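You operate a simulated robot arm through the tools that you are given. There is no shell and no other tool.

You run a simulated robot arm. Do the job below in one go: nothing can be reset, and whatever is moved stays where it is left.

Task
Fill the clear drip cup to about its line and let three drops or more run.
Fine: brown oil can back; open the brown drip valve between the green marks, shut it after. Set down upright: brown oil can.

Only the result counts: the job must be done as asked and must still hold three seconds after the hand-in. Knocking over, shifting, dropping, spilling or breaking anything else fails it.

Robot
A 6-joint arm with a two-finger parallel gripper, fixed in place. Base frame: the origin is on the floor under the middle of its stand, x ahead of it, y to its left, z up. Readings come in m, rad, newtons and seconds.
With the tool pointing down near the work surface it reaches from about 0.44 to 0.86 m from the base axis. Its first joint turns from -2.007 to 2.007 rad. Payload 4.2 kg.
Tool frame: the origin (TCP) lies between the finger pads and is the grasp point; the fingertips stand 0.023 m ahead of it; z points along the fingers, y is the line along which they close. Largest opening 0.094 m; finger width 0.038, thickness 0.01; the body of the gripper, 0.054 by 0.096 m, starts 0.039 m behind the TCP.
Orientation is that of the tool frame in the base frame, as [roll, pitch, yaw] about the fixed x, y, z axes, in that order (R = Rz(yaw) Ry(pitch) Rx(roll)). With the fingers straight down and closing along the base's y, the tool's x points along the base's -x, its y along +y and its z along -z.

Tools
- The arm moves only by the tool play_rows. Its argument "motion" is a list of rows, each a list of 7 numbers: the gripper command, from -1 (shut) to 1 (fully open), values between in proportion, then the shift along the tool's x, y, z in units of 30 mm (1.0 is 30 mm), then the turn, a rotation vector about the tool's x, y, z in units of 4 degrees (1.0 is 4 degrees). In form: [[grip, tx, ty, tz, ax, ay, az], ...]. A call has 1 to 20 rows; each row shifts and turns the commanded pose from where the row before left it, along the tool's axes as they then stand. A call with a number of a shift or a turn outside -1 to 1 is refused whole. Each row takes 0.2 s and may step no farther than 0.05 m and 0.15 rad from the row before; otherwise, or with a gripper value out of range, the whole call is refused. Where a pose cannot be reached the arm comes as near as it can. A force on the tool above 40 N (or 10 N above the force at the start of the call, whichever is more), or a blocked arm, ends the call early, and 0.2 s more pass. Each finger travels about 0.108 m/s and halts on what it meets, pressing with about 33 N; the grip force reading is that of the motor and also rises with nothing between the fingers. The clock runs only during rows and for 0.2 s after the last one: add rows that do not move to give the fingers time. The reply holds the time, the measured pose of the TCP, the force on the tool along the base axes, the opening and the grip force, in the units named above and with some noise, with the torque about the TCP (base axes, N m) and any sound that the robot's microphone picked up, and new pictures: "pictures" is both (left out), scene, wrist or none.
- Cameras (640 x 400 px; columns grow to the right, rows downward): "scene" is fixed at [0.2206, 0.5, 1.6603]; the picture's right is [-0.36, -0.93, 0.00], its down [-0.67, 0.26, -0.70] and it looks along [0.65, -0.25, -0.72] (base axes); focal length 361 px, centre (320, 200). "wrist" rides on the gripper at [0.086, 0.016, -0.075] in the tool frame; the picture's right is [-0.18, 0.98, 0.00], its down [-0.58, -0.11, -0.81] and it looks along [-0.79, -0.15, 0.59] (tool axes); focal length 243 px, centre (320, 200). There is no depth. A picture from a camera that has moved, and an enlarged one, comes with that camera's place and axes in the base frame and with its lens.
- move_column(by): slides the trunk up (or, below 0, down) by that many m; the arm rides with it, the base frame stays. It gives what a move gives, with no picture.
- zoom(camera, box): a new picture of the part [left, top, right, bottom] of that camera's present view, enlarged. The clock stands still meanwhile.
- sign_off(): hands the job in; it is judged then, once.

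Nothing tells you positions but the pictures and the camera data. Unless the task says otherwise, let go and move clear before handing in.

The tools are called after "Request:" by a JSON object that holds its "fn" and its "kwargs". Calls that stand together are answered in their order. play_rows: Moves the arm, as the interface text tells. Its arguments: {"type":"object","properties":{"motion":{"type":"array","items":{"type":"array","items":{"type":"number"}}},"pictures":{"type":"string","enum":["both","scene","wrist","none"]}},"required":["motion"]} The other tools are called the same way: move_column (by) moves the trunk up or down; zoom (camera, box) takes an enlarged picture of a part of a camera's view; sign_off () hands the job in.

At the start:

```text
time_s: 0.0
tool_pos: [0.3697, 0.3406, 1.4271]
orientation: [3.141, 0.0, -3.142]
force: [-0.1, -0.3, -1.2]
ft_torque: [-0.01, 0.0, 0.0]
opening: 0.0941
grasp_force: 0.0
trunk travel left (down, up): [-0.925, 0.065]
```

scene: 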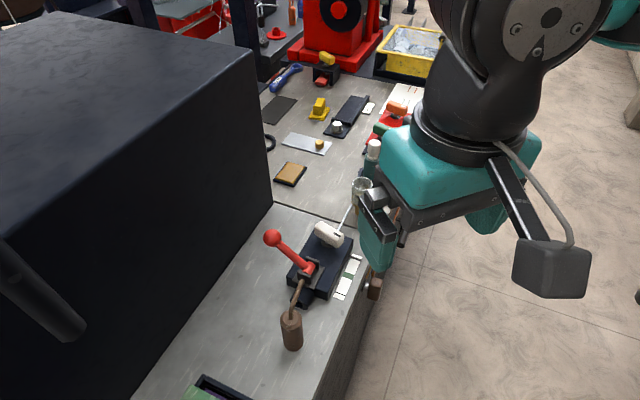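
wrist: 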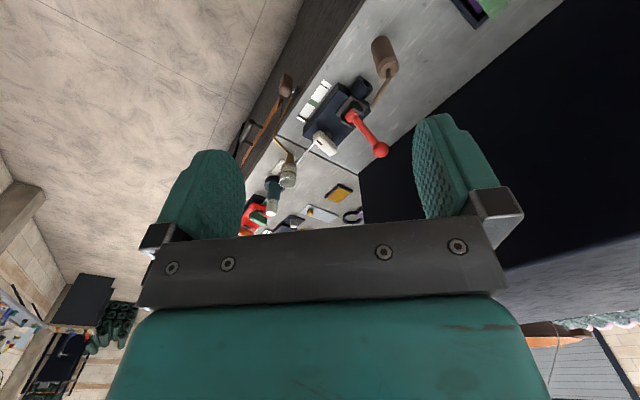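

I see a workbench with a dark cabinet, a red-handled device, a brown cylinder and several other items partly hidden by the arm. I'll zoom in first to identify the oil can, drip cup and drip valve.

Request:
{"fn": "zoom", "kwargs": {"camera": "scene", "box": [240, 180, 400, 380]}}

Request:
{"fn": "zoom", "kwargs": {"camera": "scene", "box": [250, 40, 450, 190]}}

Request:
{"fn": "zoom", "kwargs": {"camera": "wrist", "box": [220, 0, 480, 240]}}

```text
2.00 times, centred on (320, 280) of scene
camera zoom: at [0.2206, 0.5, 1.6603], right [-0.36, -0.93, 0.0], down [-0.67, 0.26, -0.7], along [0.65, -0.25, -0.72], focal length 722 px, centre (320, 40)
```

zoom: 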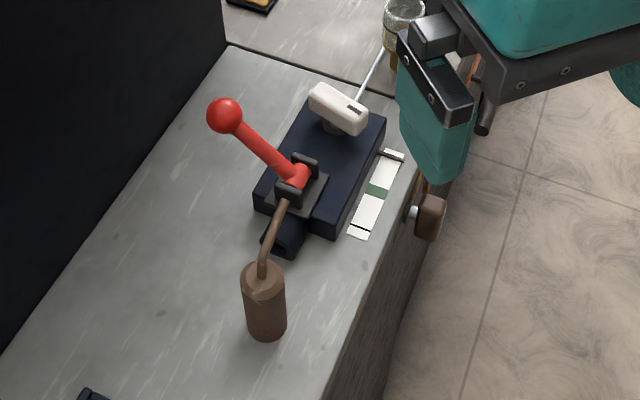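

```text
2.67 times, centred on (350, 115) of scene
camera zoom: at [0.2206, 0.5, 1.6603], right [-0.36, -0.93, 0.0], down [-0.67, 0.26, -0.7], along [0.65, -0.25, -0.72], focal length 963 px, centre (240, 427)
```

zoom: 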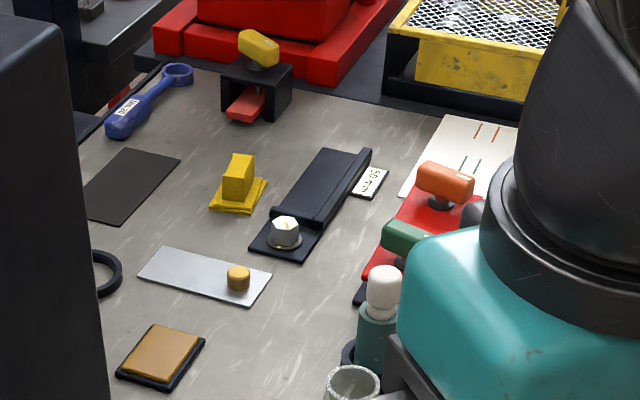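

```text
1.67 times, centred on (350, 120) of wrist
camera zoom: at [0.2827, 0.3571, 1.5023], right [0.18, 0.98, 0.0], down [0.58, -0.11, 0.81], along [0.79, -0.15, -0.59], focal length 404 px, centre (270, 333)
```

zoom: 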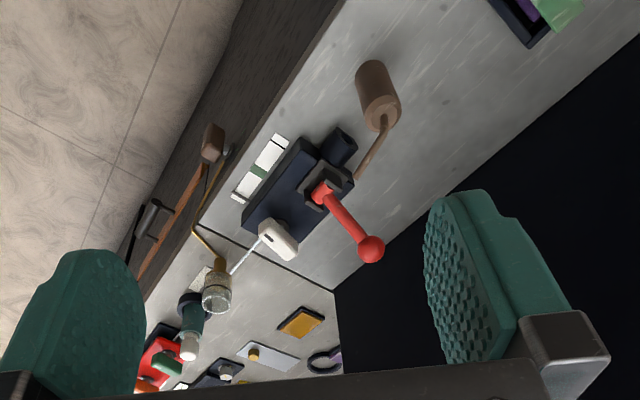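

The brown spouted can is near (0.52, 0.45, 0.90). The clear cup seems to be near (0.82, 0.15), but the arm hides much of it, so I'll swing the arm to the right, high up, to clear the view.

Request:
{"fn": "play_rows", "kwargs": {"motion": [[1, -0.2, -0.95, 0, 0, 0, 0], [1, -0.2, -0.95, 0, 0, 0, 0], [1, -0.2, -0.95, 0, 0, 0, 0], [1, -0.2, -0.95, 0, 0, 0, 0], [1, -0.2, -0.95, 0, 0, 0, 0], [1, -0.2, -0.95, 0, 0, 0, 0], [1, -0.2, -0.95, 0, 0, 0, 0], [1, -0.2, -0.95, 0, 0, 0, 0], [1, -0.2, -0.95, 0, 0, 0, 0], [1, -0.2, -0.95, 0, 0, 0, 0], [1, -0.2, -0.95, 0, 0, 0, 0], [1, -0.2, -0.95, 0, 0, 0, 0], [1, -0.2, -0.95, 0, 0, 0, 0], [1, -0.2, -0.95, 0, 0, 0, 0]]}}

```text
time_s: 3.0
tool_pos: [0.4585, -0.058, 1.4279]
orientation: [-3.141, -0.004, 3.141]
force: [0.5, 0.1, 0.2]
ft_torque: [0.0, -0.04, -0.02]
opening: 0.0943
grasp_force: 0.0
out of reach, approached as far as the arm can: row 13
trunk travel left (down, up): [-0.925, 0.065]
camera wrist: at [0.3716, -0.0416, 1.5017], right [0.18, 0.98, 0.0], down [0.58, -0.11, 0.8], along [0.79, -0.15, -0.59], focal length 243 px, centre (320, 200)
```

scene: 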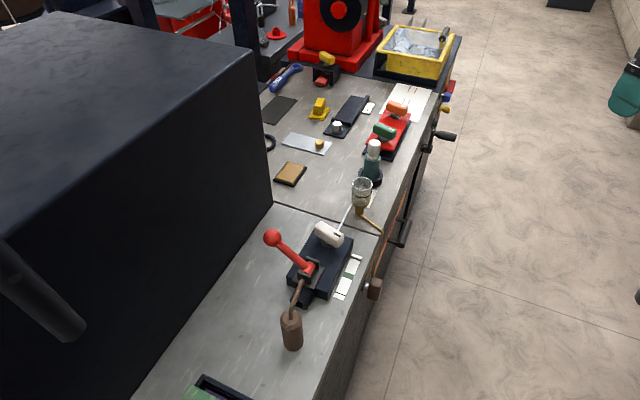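
wrist: 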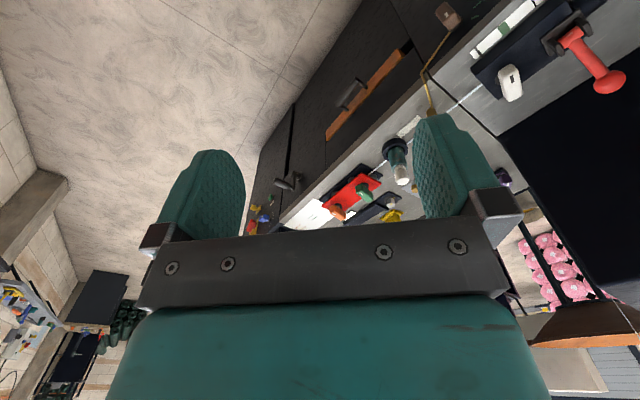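

Now the scene camera has a clear view of the bench. I'll zoom into the cup, its pipe and the brown knob, the device with the scale, and the can.

Request:
{"fn": "zoom", "kwargs": {"camera": "scene", "box": [320, 160, 420, 222]}}

Request:
{"fn": "zoom", "kwargs": {"camera": "scene", "box": [260, 210, 400, 310]}}

Request:
{"fn": "zoom", "kwargs": {"camera": "wrist", "box": [360, 0, 640, 200]}}

Request:
{"fn": "zoom", "kwargs": {"camera": "scene", "box": [320, 60, 480, 180]}}

```text
6.40 times, centred on (370, 191) of scene
camera zoom: at [0.2206, 0.5, 1.6603], right [-0.36, -0.93, 0.0], down [-0.67, 0.26, -0.7], along [0.65, -0.25, -0.72], focal length 2312 px, centre (0, 258)
```

zoom: 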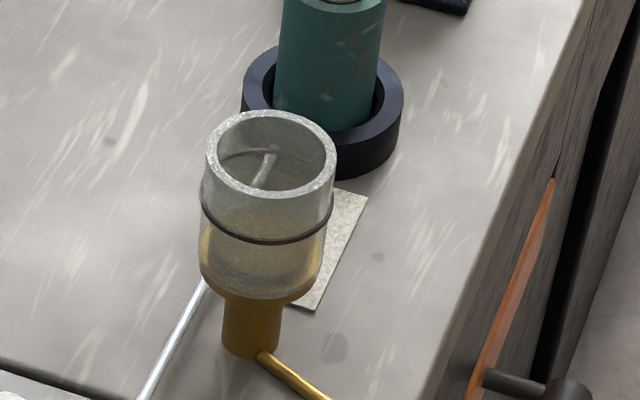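

```text
4.00 times, centred on (330, 260) of scene
camera zoom: at [0.2206, 0.5, 1.6603], right [-0.36, -0.93, 0.0], down [-0.67, 0.26, -0.7], along [0.65, -0.25, -0.72], focal length 1445 px, centre (280, -40)
```

zoom: 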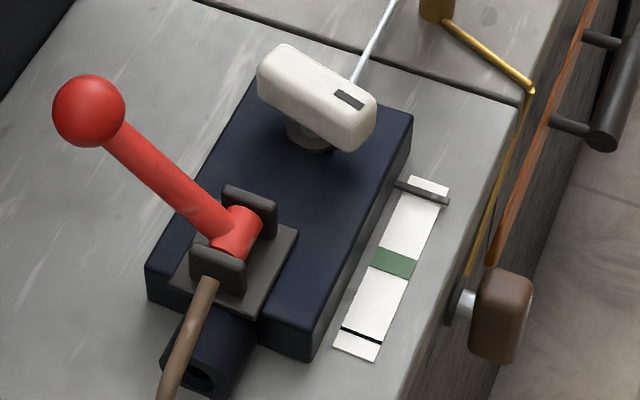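

```text
2.00 times, centred on (500, 100) of wrist
camera zoom: at [0.3716, -0.0416, 1.5017], right [0.18, 0.98, 0.0], down [0.58, -0.11, 0.8], along [0.79, -0.15, -0.59], focal length 485 px, centre (-40, 400)
```

zoom: 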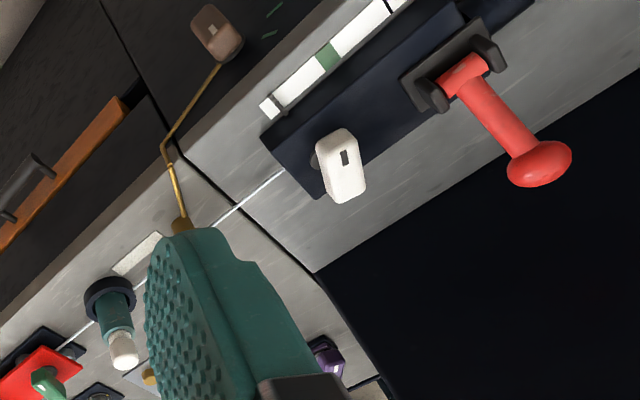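

```text
3.33 times, centred on (400, 120) of scene
camera zoom: at [0.2206, 0.5, 1.6603], right [-0.36, -0.93, 0.0], down [-0.67, 0.26, -0.7], along [0.65, -0.25, -0.72], focal length 1204 px, centre (53, 467)
```

zoom: 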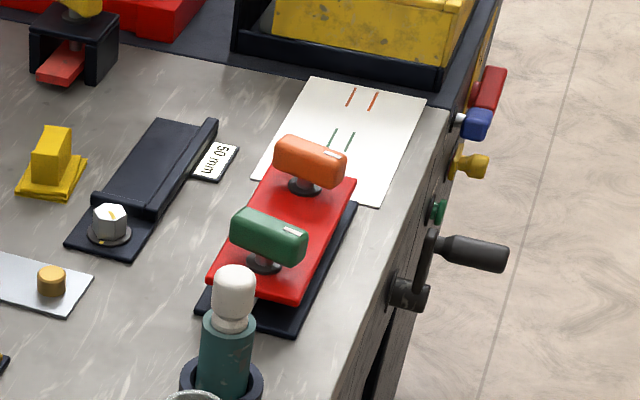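

The brown drip valve appears to be the brown knob on the bench's front face, near (0.63, 0.19, 0.82), piped to the clear cup with the dark ring line. I'll lower the trunk and bring the wrist camera round in front of the bench to inspect the knob and its marks.

Request:
{"fn": "move_column", "kwargs": {"by": -0.4}}

```text
time_s: 6.8
tool_pos: [0.4573, -0.0579, 1.0268]
orientation: [3.141, -0.005, 3.14]
force: [-0.8, 0.0, 0.8]
ft_torque: [0.0, 0.04, -0.01]
opening: 0.0939
grasp_force: 0.0
trunk travel left (down, up): [-0.525, 0.465]
```

Request:
{"fn": "play_rows", "kwargs": {"motion": [[1, -0.4, 0.9, 0, 0, 0, 0], [1, -0.4, 0.9, 0, 0, 0, 0], [1, -0.4, 0.9, 0, 0, 0, 0], [1, -0.4, 0.9, 0, 0, 0, 0], [1, -0.4, 0.9, 0, 0, 0, 0], [1, -0.4, 0.9, 0, 0, 0, 0], [1, 0, 0, 0, 0, 0, -1], [1, 0, 0, 0, 0, 0, -1], [1, 0, 0, 0, 0, 0, -1], [1, 0, 0, 0, 0, 0, -1], [1, 0, 0, 0, 0, 0, -1], [1, 0, 0, 0, 0, 0, -1], [1, 0, 0, 0, 0, 0, -1], [1, 0, 0, 0, 0, 0, -1], [1, 0, 0, 0, 0, 0, -1], [1, 0, 0, 0, 0, 0, -1], [1, 0, 0, 0, 0, 0, -1], [1, 0, 0, 0, 0, 0, -1]]}}

```text
time_s: 10.6
tool_pos: [0.5299, 0.1051, 1.0271]
orientation: [3.14, -0.002, -2.303]
force: [-0.5, -0.3, 0.8]
ft_torque: [-0.01, -0.03, 0.0]
opening: 0.094
grasp_force: 0.2
trunk travel left (down, up): [-0.525, 0.465]
camera wrist: at [0.4601, 0.0513, 1.1014], right [-0.61, 0.79, 0.0], down [0.47, 0.36, 0.8], along [0.64, 0.49, -0.59], focal length 243 px, centre (320, 200)
```

scene: 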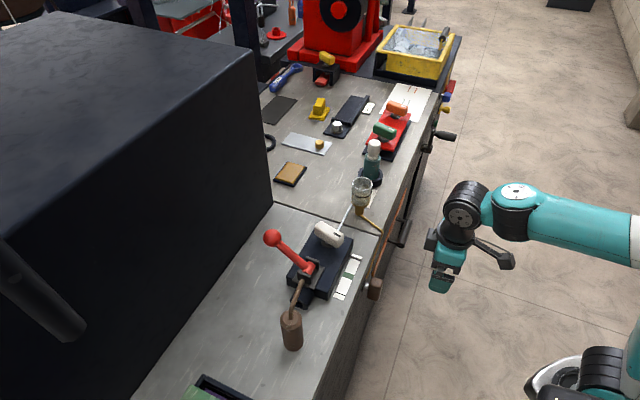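
wrist: 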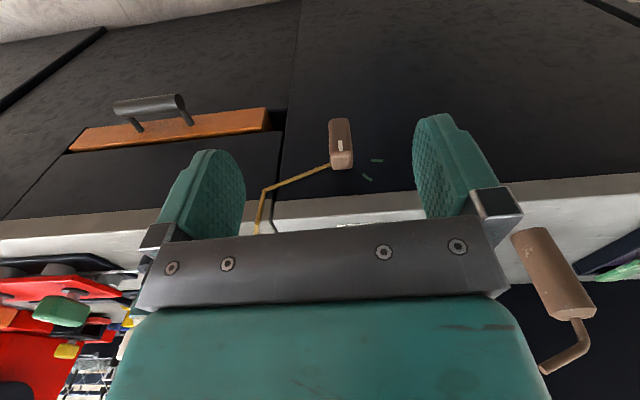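

Request:
{"fn": "zoom", "kwargs": {"camera": "wrist", "box": [270, 95, 430, 195]}}

Request:
{"fn": "zoom", "kwargs": {"camera": "wrist", "box": [480, 200, 640, 400]}}

Request:
{"fn": "zoom", "kwargs": {"camera": "scene", "box": [250, 250, 370, 370]}}

```text
4.00 times, centred on (350, 145) of wrist
camera zoom: at [0.4601, 0.0513, 1.1014], right [-0.61, 0.79, 0.0], down [0.47, 0.36, 0.8], along [0.64, 0.49, -0.59], focal length 970 px, centre (200, 420)
```

zoom: 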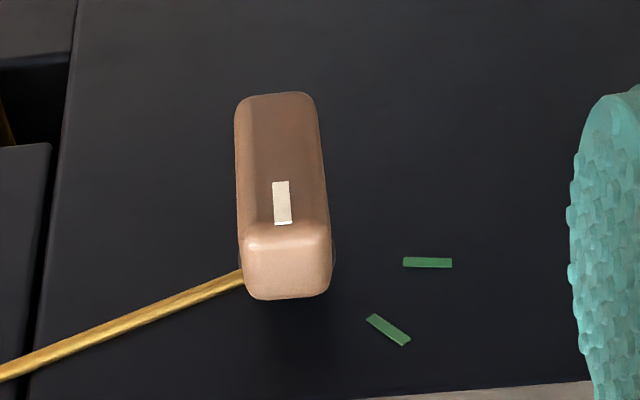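

```text
2.00 times, centred on (560, 300) of wrist
camera zoom: at [0.4601, 0.0513, 1.1014], right [-0.61, 0.79, 0.0], down [0.47, 0.36, 0.8], along [0.64, 0.49, -0.59], focal length 485 px, centre (-160, 0)
```

zoom: 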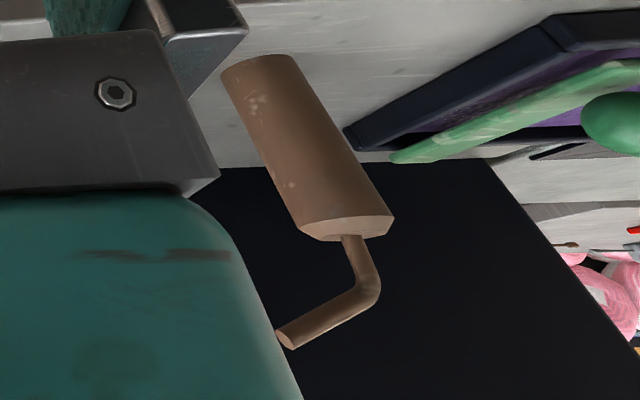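

```text
3.33 times, centred on (310, 310) of scene
camera zoom: at [0.2206, 0.5, 1.6603], right [-0.36, -0.93, 0.0], down [-0.67, 0.26, -0.7], along [0.65, -0.25, -0.72], focal length 1204 px, centre (353, -167)
```

zoom: 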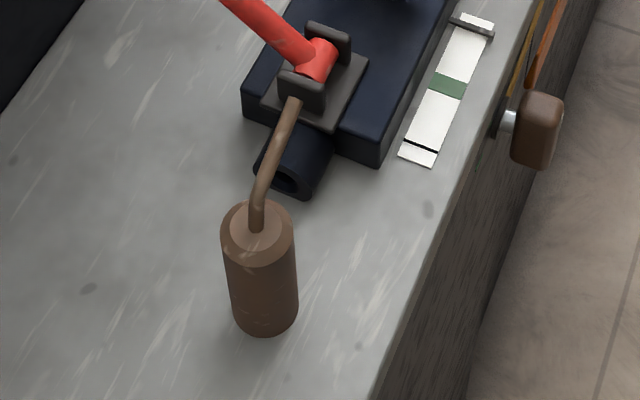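

The knob is a bar handle on the front face with a white pointer mark, pointing straight up, and two green marks to its upper left as seen from the front. The can is about 12 cm tall with a bent spout. I'll grip it with the hand horizontal and the camera on top, so next I turn the hand half round.

Request:
{"fn": "play_rows", "kwargs": {"motion": [[1, 0, 0, 0, 0, 0, -1], [1, 0, 0, 0, 0, 0, -1], [1, 0, 0, 0, 0, 0, -1], [1, 0, 0, 0, 0, 0, -1], [1, 0, 0, 0, 0, 0, -1], [1, 0, 0, 0, 0, 0, -1], [1, 0, 0, 0, 0, 0, -1], [1, 0, 0, 0, 0, 0, -1], [1, 0, 0, 0, 0, 0, -1], [1, 0, 0, 0, 0, 0, -1], [1, 0, 0, 0, 0, 0, -1], [1, 0, 0, 0, 0, 0, -1], [1, 0, 0, 0, 0, 0, -1], [1, 0, 0, 0, 0, 0, -1], [1, 0, 0, 0, 0, 0, -1], [1, 0, 0, 0, 0, 0, -1], [1, 0, 0, 0, 0, 0, -1], [1, 0, 0, 0, 0, 0, -1], [1, 0, 0, 0, 0, 0, -1], [1, 0, 0, 0, 0, 0, -1]], "pictures": "none"}}

```text
time_s: 14.8
tool_pos: [0.5297, 0.1049, 1.0284]
orientation: [3.141, 0.002, -0.905]
force: [-0.4, -0.1, -0.1]
ft_torque: [-0.02, -0.01, -0.02]
opening: 0.0941
grasp_force: 0.0
trunk travel left (down, up): [-0.525, 0.465]
```

Half of the turn went through without trouble. I'll continue to the full half turn.

Request:
{"fn": "play_rows", "kwargs": {"motion": [[1, 0, 0, 0, 0, 0, -1], [1, 0, 0, 0, 0, 0, -1], [1, 0, 0, 0, 0, 0, -1], [1, 0, 0, 0, 0, 0, -1], [1, 0, 0, 0, 0, 0, -1], [1, 0, 0, 0, 0, 0, -1], [1, 0, 0, 0, 0, 0, -1], [1, 0, 0, 0, 0, 0, -1], [1, 0, 0, 0, 0, 0, -1], [1, 0, 0, 0, 0, 0, -1], [1, 0, 0, 0, 0, 0, -1], [1, 0, 0, 0, 0, 0, -1], [1, 0, 0, 0, 0, 0, -1], [1, 0, 0, 0, 0, 0, -1], [1, 0, 0, 0, 0, 0, -1], [1, 0, 0, 0, 0, 0, -1], [1, 0, 0, 0, 0, 0, -1], [1, 0, 0, 0, 0, 0, -1], [1, 0, 0, 0, 0, 0, -1], [1, 0, 0, 0, 0, 0, -1]], "pictures": "none"}}

Request:
{"fn": "play_rows", "kwargs": {"motion": [[1, 0, 0, 0, 0, 0, -1], [1, 0, 0, 0, 0, 0, -1], [1, 0, 0, 0, 0, 0, -1], [1, 0, 0, 0, 0, 0, -1], [1, 0, 0, 0, 0, 0, -1]]}}

```text
time_s: 19.0
tool_pos: [0.53, 0.106, 1.0264]
orientation: [-3.132, 0.003, 0.485]
force: [1.0, 0.8, 0.2]
ft_torque: [0.0, -0.01, 0.05]
opening: 0.0941
grasp_force: 0.1
trunk travel left (down, up): [-0.525, 0.465]
```

```text
time_s: 20.2
tool_pos: [0.4776, 0.1816, 1.0668]
orientation: [-3.108, 0.009, 0.828]
force: [0.8, 0.0, 0.4]
ft_torque: [0.0, 0.03, 0.01]
opening: 0.0939
grasp_force: 0.0
out of reach, approached as far as the arm can: row 1, 2, 3, 4, 5
trunk travel left (down, up): [-0.525, 0.465]
camera wrist: at [0.5492, 0.233, 1.1403], right [0.6, -0.8, -0.03], down [-0.45, -0.37, 0.81], along [-0.66, -0.47, -0.58], focal length 243 px, centre (320, 200)
```

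scene: 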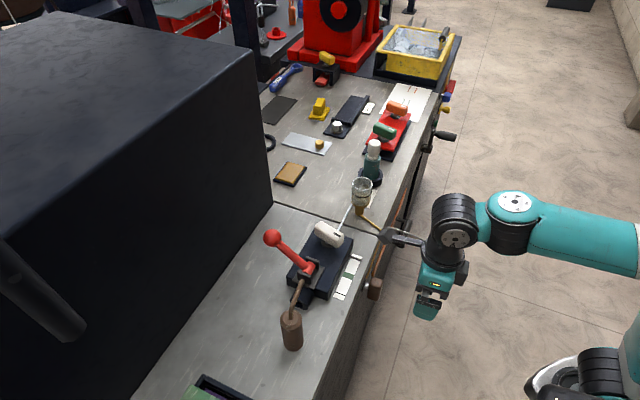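
wrist: 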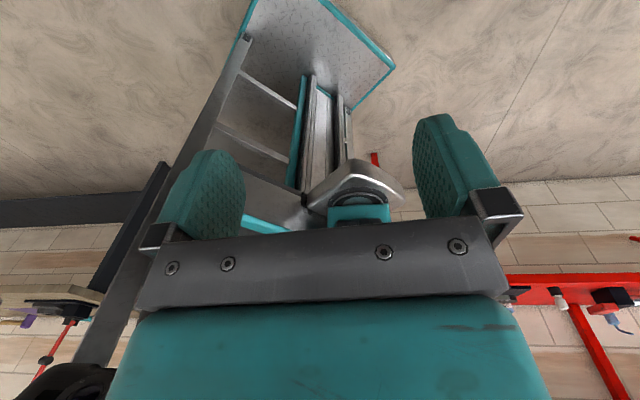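

The wrist roll hit its limit near this angle, so the camera-up roll is only just inside the range. I'll move up towards the can first, where the hand faces it more naturally, and then pitch it to horizontal.

Request:
{"fn": "play_rows", "kwargs": {"motion": [[1, 0.43, -0.83, -0.46, 0, 0, 0.4], [1, 0.43, -0.83, -0.46, 0, 0, 0.4], [1, 0.43, -0.83, -0.46, 0, 0, 0.4], [1, 0.43, -0.83, -0.46, 0, 0, 0.4], [1, 0.43, -0.83, -0.46, 0, 0, 0.4], [1, 0.43, -0.83, -0.46, 0, 0, 0.4], [1, 0, 0, 0, 0, 0, 0]], "pictures": "scene"}}

```text
time_s: 21.8
tool_pos: [0.4296, 0.3415, 1.1499]
orientation: [-3.14, 0.002, 0.673]
force: [0.4, 0.4, 0.6]
ft_torque: [-0.02, -0.03, 0.0]
opening: 0.0939
grasp_force: 0.1
trunk travel left (down, up): [-0.525, 0.465]
```

scene: 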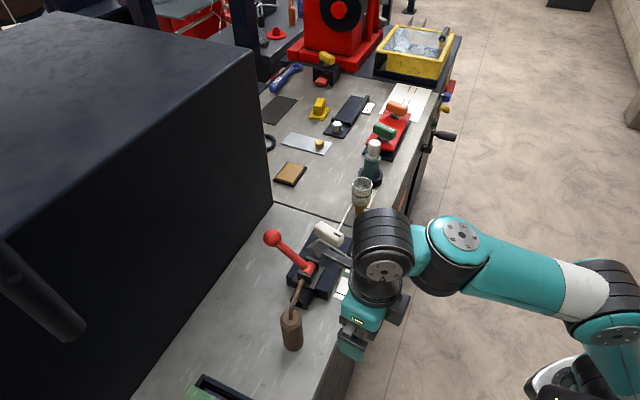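

Reached cleanly. Now I'll pitch the hand up towards horizontal in stages.

Request:
{"fn": "play_rows", "kwargs": {"motion": [[1, 0, 0, 0, 0, 1, 0], [1, 0, 0, 0, 0, 1, 0], [1, 0, 0, 0, 0, 1, 0], [1, 0, 0, 0, 0, 1, 0], [1, 0, 0, 0, 0, 1, 0], [1, 0, 0, 0, 0, 1, 0], [1, 0, 0, 0, 0, 1, 0], [1, 0, 0, 0, 0, 1, 0], [1, 0, 0, 0, 0, 1, 0], [1, 0, 0, 0, 0, 1, 0], [1, 0, 0, 0, 0, 1, 0]]}}

```text
time_s: 24.2
tool_pos: [0.4449, 0.3933, 1.2062]
orientation: [3.136, -0.712, 0.672]
force: [0.5, -0.8, 0.6]
ft_torque: [0.02, -0.02, 0.01]
opening: 0.0939
grasp_force: 0.1
out of reach, approached as far as the arm can: row 3, 6, 7, 8, 9, 10, 11
trunk travel left (down, up): [-0.525, 0.465]
camera wrist: at [0.467, 0.3899, 1.3187], right [0.5, -0.86, -0.12], down [-0.83, -0.51, 0.23], along [-0.26, -0.02, -0.97], focal length 243 px, centre (320, 200)
```

scene: 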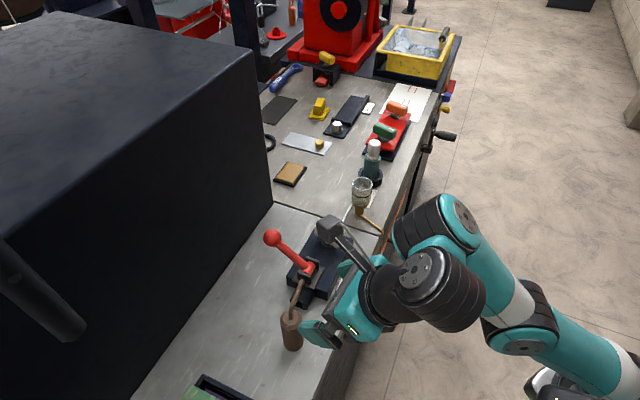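
wrist: 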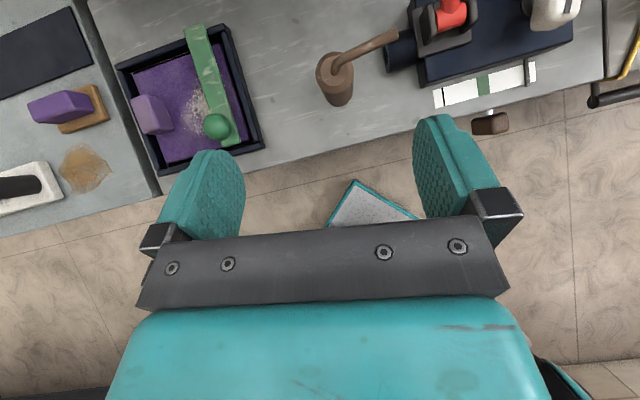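

From here the hand can't pitch further, because the wrist is too close to the base at this trunk height. I'll raise the trunk so the arm reaches down from above, then continue pitching.

Request:
{"fn": "move_column", "kwargs": {"by": 0.25}}

Request:
{"fn": "play_rows", "kwargs": {"motion": [[1, -0.6, 0, 0.6, 0, 0, 0], [1, -0.6, 0, 0.6, 0, 0, 0], [1, -0.6, 0, 0.6, 0, 0, 0], [1, -0.6, 0, 0.6, 0, 0, 0], [1, 0, 0, 0, 0, 1, 0], [1, 0, 0, 0, 0, 1, 0], [1, 0, 0, 0, 0, 1, 0], [1, 0, 0, 0, 0, 1, 0]]}}

```text
time_s: 26.8
tool_pos: [0.4448, 0.3927, 1.456]
orientation: [3.136, -0.711, 0.673]
force: [-0.4, -0.3, 0.2]
ft_torque: [0.03, 0.0, 0.0]
opening: 0.0941
grasp_force: 0.1
trunk travel left (down, up): [-0.775, 0.215]
```

```text
time_s: 28.6
tool_pos: [0.4444, 0.4163, 1.4236]
orientation: [3.131, -0.692, 0.671]
force: [-0.4, -0.3, -0.6]
ft_torque: [0.0, -0.01, 0.01]
opening: 0.0938
grasp_force: 0.1
out of reach, approached as far as the arm can: row 1, 2, 3, 4, 5, 6, 7, 8
trunk travel left (down, up): [-0.775, 0.215]
camera wrist: at [0.4686, 0.4151, 1.5342], right [0.5, -0.86, -0.11], down [-0.82, -0.51, 0.25], along [-0.27, -0.03, -0.96], focal length 243 px, centre (320, 200)
```

scene: 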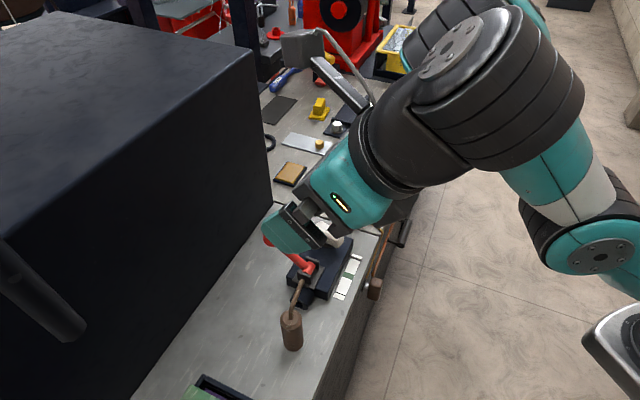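
wrist: 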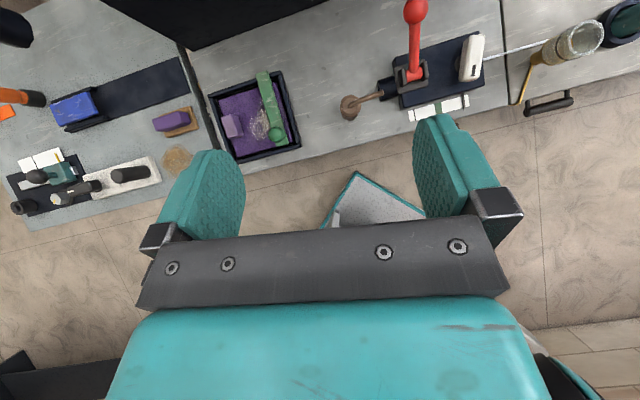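

The pose still can't move lower or pitch more here, so I'll test whether moving outward (away from the base) frees up the pitch.

Request:
{"fn": "play_rows", "kwargs": {"motion": [[1, 0.68, 0, 0.59, 0, 0, 0], [1, 0.68, 0, 0.59, 0, 0, 0], [1, 0.68, 0, 0.59, 0, 0, 0], [1, 0, 0, 0, 0, 1, 0], [1, 0, 0, 0, 0, 1, 0], [1, 0, 0, 0, 0, 1, 0], [1, 0, 0, 0, 0, 1, 0]], "pictures": "none"}}

```text
time_s: 30.2
tool_pos: [0.4671, 0.4067, 1.4194]
orientation: [3.129, -0.681, 0.672]
force: [0.1, 0.1, -0.7]
ft_torque: [0.01, -0.01, 0.01]
opening: 0.0941
grasp_force: 0.1
out of reach, approached as far as the arm can: row 1, 2, 3, 4, 5, 6, 7
trunk travel left (down, up): [-0.775, 0.215]
```

The arm seems to be against a joint limit, so I'll study its posture before trying more.

Request:
{"fn": "zoom", "kwargs": {"camera": "scene", "box": [260, 0, 640, 400]}}

Request:
{"fn": "zoom", "kwargs": {"camera": "wrist", "box": [180, 50, 640, 240]}}

```text
1.00 times, centred on (450, 200) of scene (not enlarged: the box is as wide or as high as the picture)
camera zoom: at [0.2206, 0.5, 1.6603], right [-0.36, -0.93, 0.0], down [-0.67, 0.26, -0.7], along [0.65, -0.25, -0.72], focal length 361 px, centre (190, 200)
```

zoom: 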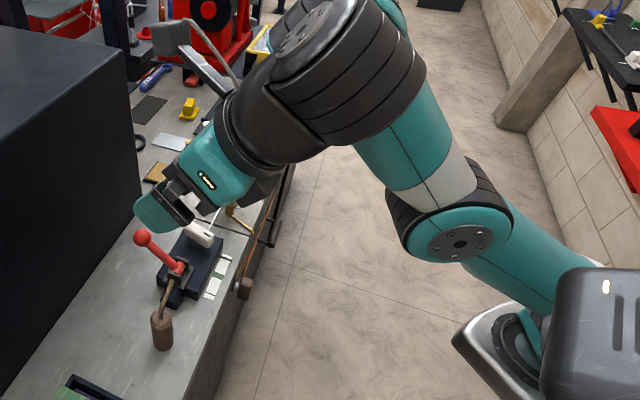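

```text
1.39 times, centred on (410, 145) of wrist
camera zoom: at [0.4926, 0.4081, 1.5321], right [0.49, -0.86, -0.11], down [-0.82, -0.5, 0.26], along [-0.28, -0.04, -0.96], focal length 338 px, centre (195, 276)
```

zoom: 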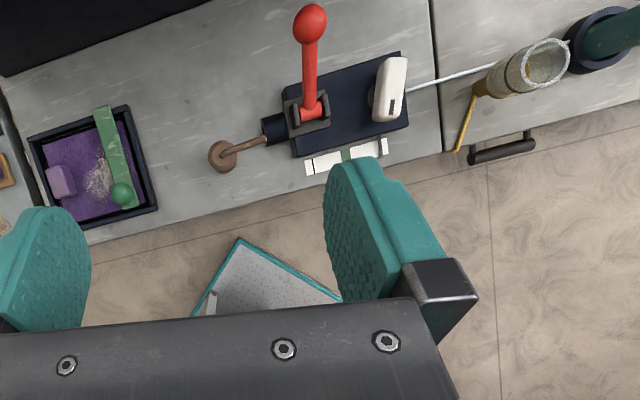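

The zoom lets me look past the picture's edge, so I'll use it to see the arm's full posture.

Request:
{"fn": "zoom", "kwargs": {"camera": "scene", "box": [630, 0, 640, 400]}}

```text
1.00 times, centred on (635, 200) of scene (not enlarged: the box is as wide or as high as the picture)
camera zoom: at [0.2206, 0.5, 1.6603], right [-0.36, -0.93, 0.0], down [-0.67, 0.26, -0.7], along [0.65, -0.25, -0.72], focal length 361 px, centre (5, 200)
```

zoom: 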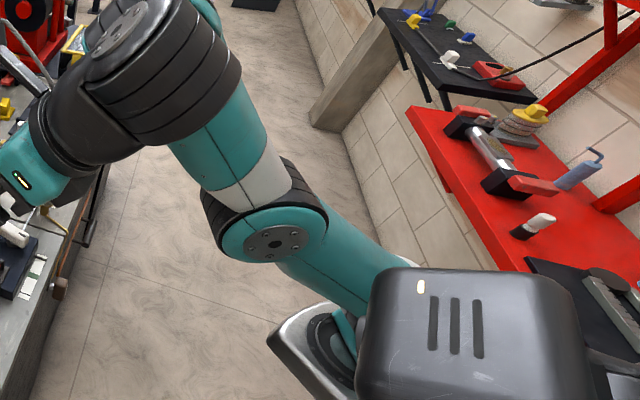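

The arm is in an elbow-low posture with its wrist roll near its limit, so the camera-up roll is not practical. I'll undo the pitch and go back to the normal roll, then approach the can with the hand tilted about 30° below horizontal.

Request:
{"fn": "play_rows", "kwargs": {"motion": [[1, 0, 0, 0, 0, -1, 0], [1, 0, 0, 0, 0, -1, 0], [1, 0, 0, 0, 0, -1, 0], [1, 0, 0, 0, 0, -1, 0], [1, 0, 0, 0, 0, -1, 0], [1, 0, 0, 0, 0, -1, 0], [1, 0, 0, 0, 0, -1, 0], [1, 0, 0, 0, 0, -1, 0], [1, 0, 0, 0, 0, -1, 0], [1, 0, 0, 0, 0, -1, 0]], "pictures": "none"}}

```text
time_s: 32.4
tool_pos: [0.4543, 0.3948, 1.3786]
orientation: [3.133, 0.018, 0.664]
force: [-1.3, -0.1, -0.1]
ft_torque: [0.0, 0.01, 0.02]
opening: 0.0939
grasp_force: 0.0
out of reach, approached as far as the arm can: row 6, 7, 8, 9, 10
trunk travel left (down, up): [-0.775, 0.215]
```

Request:
{"fn": "play_rows", "kwargs": {"motion": [[1, 0, 0, 0, 0, 0, 1], [1, 0, 0, 0, 0, 0, 1], [1, 0, 0, 0, 0, 0, 1], [1, 0, 0, 0, 0, 0, 1], [1, 0, 0, 0, 0, 0, 1], [1, 0, 0, 0, 0, 0, 1], [1, 0, 0, 0, 0, 0, 1], [1, 0, 0, 0, 0, 0, 1], [1, 0, 0, 0, 0, 0, 1], [1, 0, 0, 0, 0, 0, 1], [1, 0, 0, 0, 0, 0, 1], [1, 0, 0, 0, 0, 0, 1], [1, 0, 0, 0, 0, 0, 1], [1, 0, 0, 0, 0, 0, 1], [1, 0, 0, 0, 0, 0, 1], [1, 0, 0, 0, 0, 0, 1], [1, 0, 0, 0, 0, 0, 1], [1, 0, 0, 0, 0, 0, 1], [1, 0, 0, 0, 0, 0, 1], [1, 0, 0, 0, 0, 0, 1]], "pictures": "scene"}}

```text
time_s: 36.6
tool_pos: [0.4539, 0.3945, 1.3772]
orientation: [3.123, -0.005, -0.732]
force: [-0.2, -1.0, -0.3]
ft_torque: [0.02, 0.01, 0.0]
opening: 0.0941
grasp_force: 0.1
trunk travel left (down, up): [-0.775, 0.215]
```

scene: 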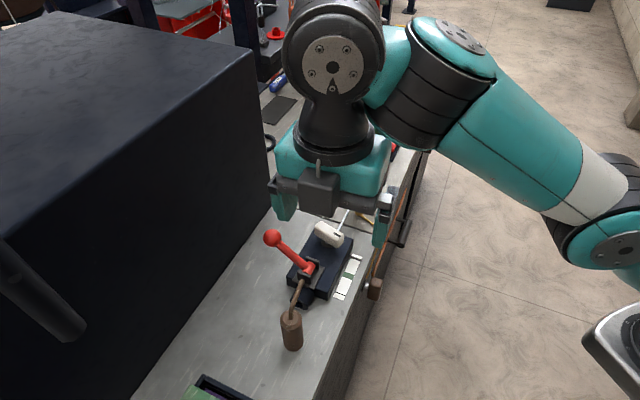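

Request:
{"fn": "play_rows", "kwargs": {"motion": [[1, 0, 0, 0, 0, 0, 1], [1, 0, 0, 0, 0, 0, 1], [1, 0, 0, 0, 0, 0, 1], [1, 0, 0, 0, 0, 0, 1], [1, 0, 0, 0, 0, 0, 1], [1, 0, 0, 0, 0, 0, 1], [1, 0, 0, 0, 0, 0, 1], [1, 0, 0, 0, 0, 0, 1], [1, 0, 0, 0, 0, 0, 1], [1, 0, 0, 0, 0, 0, 1], [1, 0, 0, 0, 0, 0, 1], [1, 0, 0, 0, 0, 0, 1], [1, 0, 0, 0, 0, 0, 1], [1, 0, 0, 0, 0, 0, 1], [1, 0, 0, 0, 0, 0, 1], [1, 0, 0, 0, 0, 0, 1], [1, 0, 0, 0, 0, 0, 1], [1, 0, 0, 0, 0, 0, 1], [1, 0, 0, 0, 0, 0, 1], [1, 0, 0, 0, 0, 0, 1]], "pictures": "none"}}

Request:
{"fn": "play_rows", "kwargs": {"motion": [[1, 0, 0, 0, 0, 0, 1], [1, 0, 0, 0, 0, 0, 1], [1, 0, 0, 0, 0, 0, 1], [1, 0, 0, 0, 0, 0, 1], [1, 0, 0, 0, 0, 0, 0]], "pictures": "both"}}

```text
time_s: 38.9
tool_pos: [0.4556, 0.3953, 1.3778]
orientation: [3.134, -0.014, -1.413]
force: [8.7, 1.6, -5.2]
ft_torque: [0.36, 0.87, 0.87]
opening: 0.0941
grasp_force: 0.0
trunk travel left (down, up): [-0.775, 0.215]
stopped in row 11: the force on the tool passed its limit at 67 N (the readings are from after the stop); the commanded pose is now the measured one
```

```text
time_s: 39.2
tool_pos: [0.4539, 0.3955, 1.3789]
orientation: [3.135, -0.015, -1.414]
force: [8.4, 1.5, -4.9]
ft_torque: [0.44, 0.85, 0.87]
opening: 0.0939
grasp_force: 0.1
trunk travel left (down, up): [-0.775, 0.215]
stopped in row 1: the force on the tool passed its limit at 66 N (the readings are from after the stop); the commanded pose is now the measured one
camera wrist: at [0.4519, 0.3085, 1.4536], right [-1.0, 0.03, 0.0], down [0.02, 0.6, 0.8], along [0.02, 0.8, -0.6], focal length 243 px, centre (320, 200)
```

scene: 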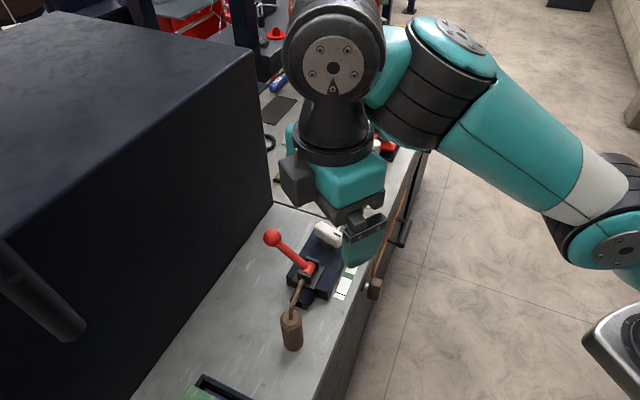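
wrist: 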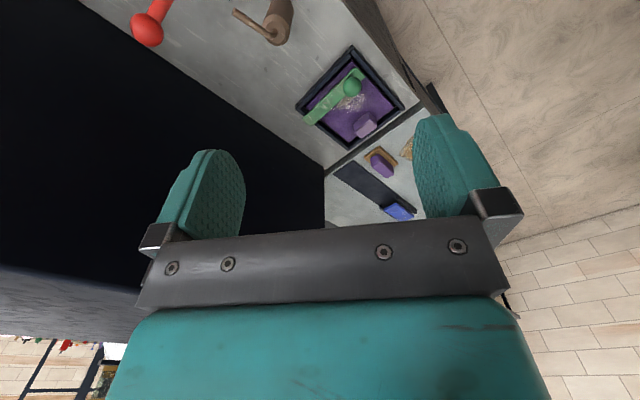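

The wrist camera bumped against the arm's own forearm, because the forearm rises steeply to the wrist here. I'll back the roll off, then raise the trunk and lower the hand relative to the shoulder so the forearm lies flatter.

Request:
{"fn": "play_rows", "kwargs": {"motion": [[1, 0, 0, 0, 0, 0, -0.5], [1, 0, 0, 0, 0, 0, -1], [1, 0, 0, 0, 0, 0, -1], [1, 0, 0, 0, 0, 0, -1], [1, 0, 0, 0, 0, 0, 0]], "pictures": "none"}}

```text
time_s: 40.4
tool_pos: [0.4542, 0.3957, 1.3781]
orientation: [3.133, -0.014, -1.171]
force: [0.1, -0.3, 0.6]
ft_torque: [0.04, 0.0, 0.02]
opening: 0.094
grasp_force: 0.0
trunk travel left (down, up): [-0.775, 0.215]
```

Request:
{"fn": "play_rows", "kwargs": {"motion": [[1, 0, 0, 1, 0, 0, 0], [1, 0, 0, 1, 0, 0, 0], [1, 0, 0, 1, 0, 0, 0], [1, 0, 0, 1, 0, 0, 0], [1, 0, 0, 1, 0, 0, 0], [1, 0, 0, 0, 0, 0, 0]], "pictures": "none"}}

Request:
{"fn": "move_column", "kwargs": {"by": 0.2}}

Request:
{"fn": "play_rows", "kwargs": {"motion": [[1, 0, 0, 1, 0, 0, 0], [1, 0, 0, 1, 0, 0, 0], [1, 0, 0, 1, 0, 0, 0], [1, 0, 0, 1, 0, 0, 0], [1, 0, 0, 1, 0, 0, 0], [1, 0, 0, 1, 0, 0, 0], [1, 0, 0, 0, 0, 0, 0]], "pictures": "scene"}}

```text
time_s: 41.8
tool_pos: [0.4533, 0.3946, 1.2279]
orientation: [3.132, -0.012, -1.172]
force: [0.1, 0.4, 0.5]
ft_torque: [0.02, -0.02, -0.02]
opening: 0.094
grasp_force: 0.0
trunk travel left (down, up): [-0.775, 0.215]
```

```text
time_s: 44.0
tool_pos: [0.454, 0.3933, 1.4286]
orientation: [3.135, -0.012, -1.172]
force: [0.1, 0.7, 0.2]
ft_torque: [-0.01, 0.0, 0.0]
opening: 0.0942
grasp_force: 0.2
trunk travel left (down, up): [-0.975, 0.015]
```

```text
time_s: 45.5
tool_pos: [0.4771, 0.4416, 1.2686]
orientation: [3.131, -0.015, -1.172]
force: [-0.3, 0.5, 0.5]
ft_torque: [0.0, 0.03, 0.02]
opening: 0.0939
grasp_force: 0.0
out of reach, approached as far as the arm can: row 1, 2, 3, 4, 5, 6
trunk travel left (down, up): [-0.975, 0.015]
```

scene: 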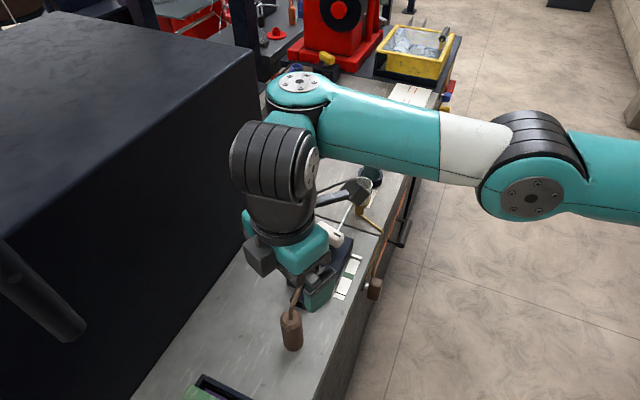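

The hand slid outward instead of straight down, so a joint limit is still interfering. I'll look at the arm's full posture again.

Request:
{"fn": "zoom", "kwargs": {"camera": "scene", "box": [630, 0, 640, 400]}}

Request:
{"fn": "zoom", "kwargs": {"camera": "scene", "box": [220, 60, 380, 360]}}

```text
1.00 times, centred on (635, 200) of scene (not enlarged: the box is as wide or as high as the picture)
camera zoom: at [0.2206, 0.5, 1.6603], right [-0.36, -0.93, 0.0], down [-0.67, 0.26, -0.7], along [0.65, -0.25, -0.72], focal length 361 px, centre (5, 200)
```

zoom: 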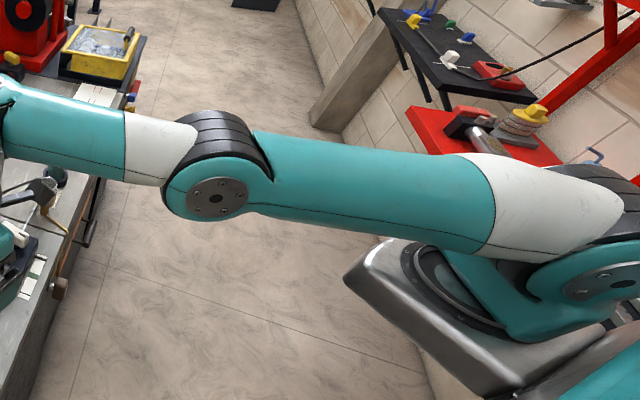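

```text
1.33 times, centred on (300, 210) of scene
camera zoom: at [0.2206, 0.5, 1.6603], right [-0.36, -0.93, 0.0], down [-0.67, 0.26, -0.7], along [0.65, -0.25, -0.72], focal length 482 px, centre (347, 187)
```

zoom: 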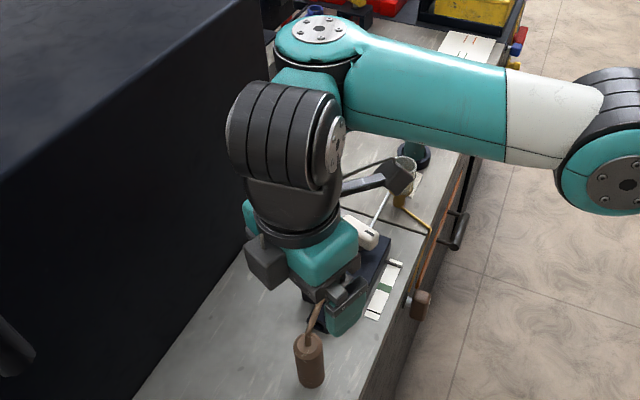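

I'll probe which directions are free from here, starting with a no-move row and small moves.

Request:
{"fn": "play_rows", "kwargs": {"motion": [[1, 0, 0, 0, 0, 0, 0]], "pictures": "none"}}

Request:
{"fn": "play_rows", "kwargs": {"motion": [[1, 0, 0, -0.5, 0, 0, 0], [1, 0, 0, -0.5, 0, 0, 0]], "pictures": "none"}}

Request:
{"fn": "play_rows", "kwargs": {"motion": [[1, -0.45, -0.2, 0, 0, 0, 0], [1, -0.45, -0.2, 0, 0, 0, 0]], "pictures": "none"}}

```text
time_s: 46.0
tool_pos: [0.4769, 0.4412, 1.268]
orientation: [3.132, -0.012, -1.172]
force: [-0.7, 0.0, 0.4]
ft_torque: [0.02, -0.03, 0.0]
opening: 0.0941
grasp_force: 0.1
trunk travel left (down, up): [-0.975, 0.015]
```

```text
time_s: 46.5
tool_pos: [0.4765, 0.4425, 1.2986]
orientation: [3.132, -0.014, -1.173]
force: [0.2, -0.1, 0.0]
ft_torque: [-0.03, 0.02, 0.01]
opening: 0.0941
grasp_force: 0.0
trunk travel left (down, up): [-0.975, 0.015]
```

```text
time_s: 47.1
tool_pos: [0.4777, 0.472, 1.2968]
orientation: [3.134, -0.015, -1.172]
force: [0.0, -0.4, -0.8]
ft_torque: [-0.02, 0.0, 0.0]
opening: 0.094
grasp_force: 0.1
trunk travel left (down, up): [-0.975, 0.015]
```

Moving up and outward is free, so the limit is an inner one: the hand can't come lower and closer at this trunk height. I'll go back to the earlier comfortable region (trunk lower, hand in front of the bench) and test the pitch there with the normal roll.

Request:
{"fn": "play_rows", "kwargs": {"motion": [[1, 0, 0, -1, 0, 0, 0], [1, 0, 0, -1, 0, 0, 0], [1, 0, 0, -1, 0, 0, 0], [1, 0, 0, -1, 0, 0, 0], [1, 0, 0, -1, 0, 0, 0], [1, 0, 0, -1, 0, 0, 0], [1, 0, 0, 0, 0, 0, 0]], "pictures": "none"}}

Request:
{"fn": "move_column", "kwargs": {"by": -0.2}}

Request:
{"fn": "play_rows", "kwargs": {"motion": [[1, 0.92, 0.39, 0, 0, 0, 0], [1, 0.92, 0.39, 0, 0, 0, 0], [1, 0.92, 0.39, 0, 0, 0, 0], [1, 0.92, 0.39, 0, 0, 0, 0], [1, 0.92, 0.39, 0, 0, 0, 0], [1, 0.92, 0.39, 0, 0, 0, 0], [1, 0.92, 0.39, 0, 0, 0, 0], [1, 0.92, 0.39, 0, 0, 0, 0], [1, 0.92, 0.39, 0, 0, 0, 0], [1, 0, 0, 0, 0, 0, 0]], "pictures": "scene"}}

```text
time_s: 48.8
tool_pos: [0.4663, 0.455, 1.4708]
orientation: [3.132, -0.012, -1.173]
force: [-0.5, 0.0, -0.1]
ft_torque: [0.02, -0.02, 0.0]
opening: 0.0942
grasp_force: 0.1
out of reach, approached as far as the arm can: row 5, 6
trunk travel left (down, up): [-0.975, 0.015]
```

```text
time_s: 50.9
tool_pos: [0.4665, 0.4562, 1.2704]
orientation: [3.133, -0.014, -1.172]
force: [-0.4, -0.3, 0.4]
ft_torque: [0.03, 0.0, 0.0]
opening: 0.0942
grasp_force: 0.1
trunk travel left (down, up): [-0.775, 0.215]
```

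```text
time_s: 53.1
tool_pos: [0.4955, 0.2304, 1.3411]
orientation: [3.129, -0.014, -1.171]
force: [0.0, 0.3, 0.2]
ft_torque: [-0.01, 0.0, -0.01]
opening: 0.094
grasp_force: 0.0
out of reach, approached as far as the arm can: row 4, 5, 6, 7, 8, 9
trunk travel left (down, up): [-0.775, 0.215]
```

scene: 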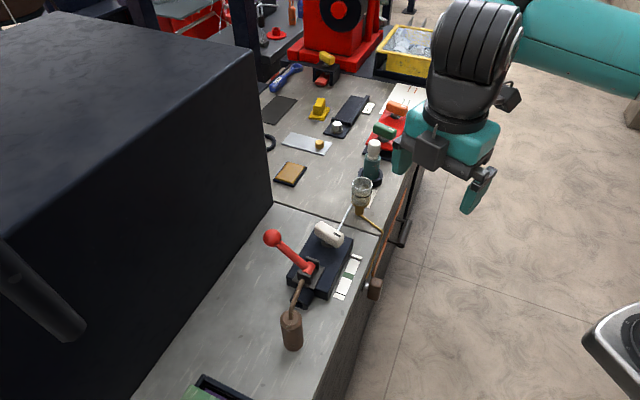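

I want to understand the arm's mounting and posture before going on. I'll turn the wrist camera back towards the robot's base for a look.

Request:
{"fn": "play_rows", "kwargs": {"motion": [[1, 0, 0, 0, 0, 0, -1], [1, 0, 0, 0, 0, 0, -1], [1, 0, 0, 0, 0, 0, -1], [1, 0, 0, 0, 0, 0, -1], [1, 0, 0, 0, 0, 0, -1], [1, 0, 0, 0, 0, 0, -1], [1, 0, 0, 0, 0, 0, -1], [1, 0, 0, 0, 0, 0, -1], [1, 0, 0, 0, 0, 0, -1], [1, 0, 0, 0, 0, 0, -1], [1, 0, 0, 0, 0, 0, -1], [1, 0, 0, 0, 0, 0, -1], [1, 0, 0, 0, 0, 0, -1], [1, 0, 0, 0, 0, 0, -1], [1, 0, 0, 0, 0, 0, -1], [1, 0, 0, 0, 0, 0, -1], [1, 0, 0, 0, 0, 0, -1], [1, 0, 0, 0, 0, 0, -1]], "pictures": "both"}}

Request:
{"fn": "zoom", "kwargs": {"camera": "scene", "box": [630, 0, 640, 400]}}

```text
time_s: 56.9
tool_pos: [0.4949, 0.2291, 1.3405]
orientation: [3.125, 0.007, 0.085]
force: [-0.2, 0.4, -0.4]
ft_torque: [-0.03, 0.0, -0.02]
opening: 0.0939
grasp_force: 0.1
trunk travel left (down, up): [-0.775, 0.215]
camera wrist: at [0.5828, 0.2225, 1.4144], right [-0.1, -0.99, 0.02], down [-0.58, 0.07, 0.81], along [-0.81, 0.07, -0.59], focal length 243 px, centre (320, 200)
```

scene: 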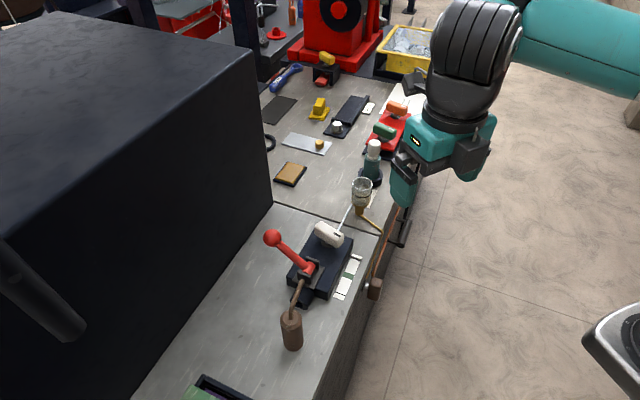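
wrist: 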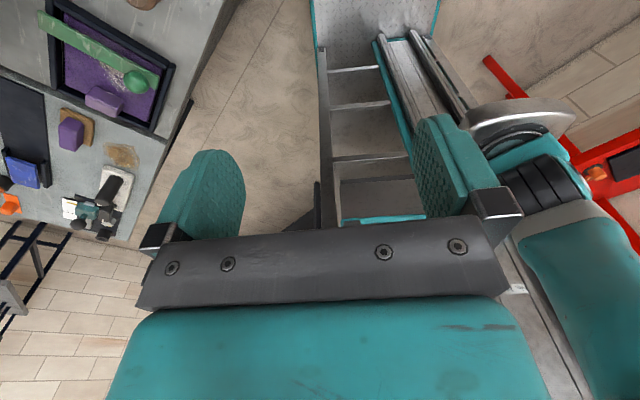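

```text
1.00 times, centred on (635, 200) of scene (not enlarged: the box is as wide or as high as the picture)
camera zoom: at [0.2206, 0.5, 1.6603], right [-0.36, -0.93, 0.0], down [-0.67, 0.26, -0.7], along [0.65, -0.25, -0.72], focal length 361 px, centre (5, 200)
```

zoom: 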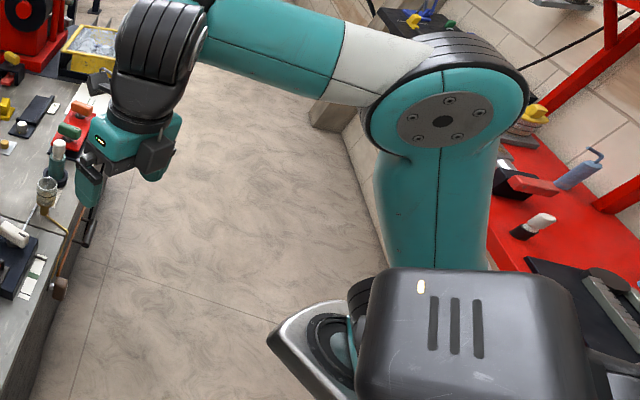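

Now the posture is clear: a small arm with upper arm vertical and forearm level, mounted about 0.25 m ahead of the stand's centre. My earlier trouble was over-stretching it. I'll turn the wrist back to the normal roll (camera towards the base) in this bent-elbow posture.

Request:
{"fn": "play_rows", "kwargs": {"motion": [[1, 0, 0, 0, 0, 0, 1], [1, 0, 0, 0, 0, 0, 1], [1, 0, 0, 0, 0, 0, 1], [1, 0, 0, 0, 0, 0, 1], [1, 0, 0, 0, 0, 0, 1], [1, 0, 0, 0, 0, 0, 1], [1, 0, 0, 0, 0, 0, 1], [1, 0, 0, 0, 0, 0, 1], [1, 0, 0, 0, 0, 0, 1], [1, 0, 0, 0, 0, 0, 1], [1, 0, 0, 0, 0, 0, 1], [1, 0, 0, 0, 0, 0, 1], [1, 0, 0, 0, 0, 0, 1], [1, 0, 0, 0, 0, 0, 1], [1, 0, 0, 0, 0, 0, 1], [1, 0, 0, 0, 0, 0, 1], [1, 0, 0, 0, 0, 0, 1], [1, 0, 0, 0, 0, 0, 1], [1, 0, 0, 0, 0, 0, 1], [1, 0, 0, 0, 0, 0, 1]], "pictures": "none"}}

Request:
{"fn": "play_rows", "kwargs": {"motion": [[1, 0, 0, 0, 0, 0, 1], [1, 0, 0, 0, 0, 0, 1], [1, 0, 0, 0, 0, 0, 1], [1, 0, 0, 0, 0, 0, 1], [1, 0, 0, 0, 0, 0, 1], [1, 0, 0, 0, 0, 0, 1], [1, 0, 0, 0, 0, 0, 1], [1, 0, 0, 0, 0, 0, 1], [1, 0, 0, 0, 0, 0, 1], [1, 0, 0, 0, 0, 0, 1], [1, 0, 0, 0, 0, 0, 1], [1, 0, 0, 0, 0, 0, 1], [1, 0, 0, 0, 0, 0, 1]], "pictures": "both"}}

```text
time_s: 61.1
tool_pos: [0.4959, 0.2303, 1.3407]
orientation: [3.133, -0.016, -1.312]
force: [0.2, 0.4, 0.3]
ft_torque: [0.01, -0.03, -0.02]
opening: 0.0939
grasp_force: 0.2
trunk travel left (down, up): [-0.775, 0.215]
```

```text
time_s: 63.9
tool_pos: [0.4952, 0.2302, 1.3407]
orientation: [-3.134, -0.017, -2.222]
force: [0.2, 0.2, -0.9]
ft_torque: [-0.02, 0.04, -0.04]
opening: 0.0938
grasp_force: 0.0
trunk travel left (down, up): [-0.775, 0.215]
camera wrist: at [0.43, 0.1724, 1.4158], right [-0.67, 0.74, -0.01], down [0.44, 0.41, 0.8], along [0.59, 0.53, -0.6], focal length 243 px, centre (320, 200)
```

scene: 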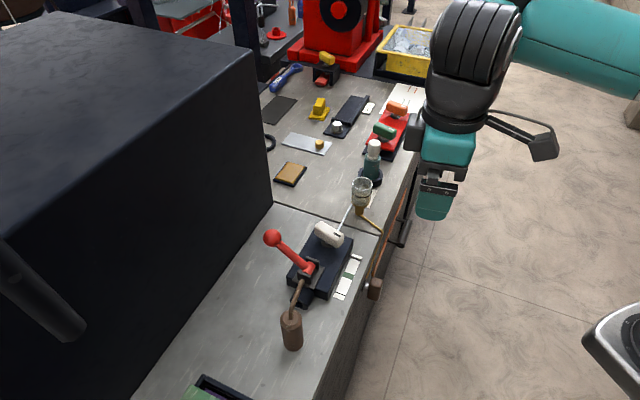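
wrist: 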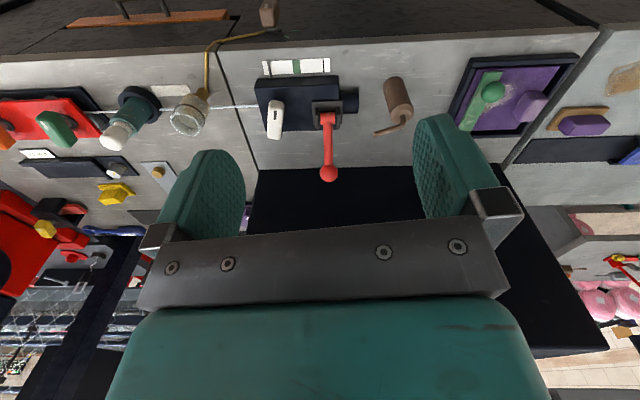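

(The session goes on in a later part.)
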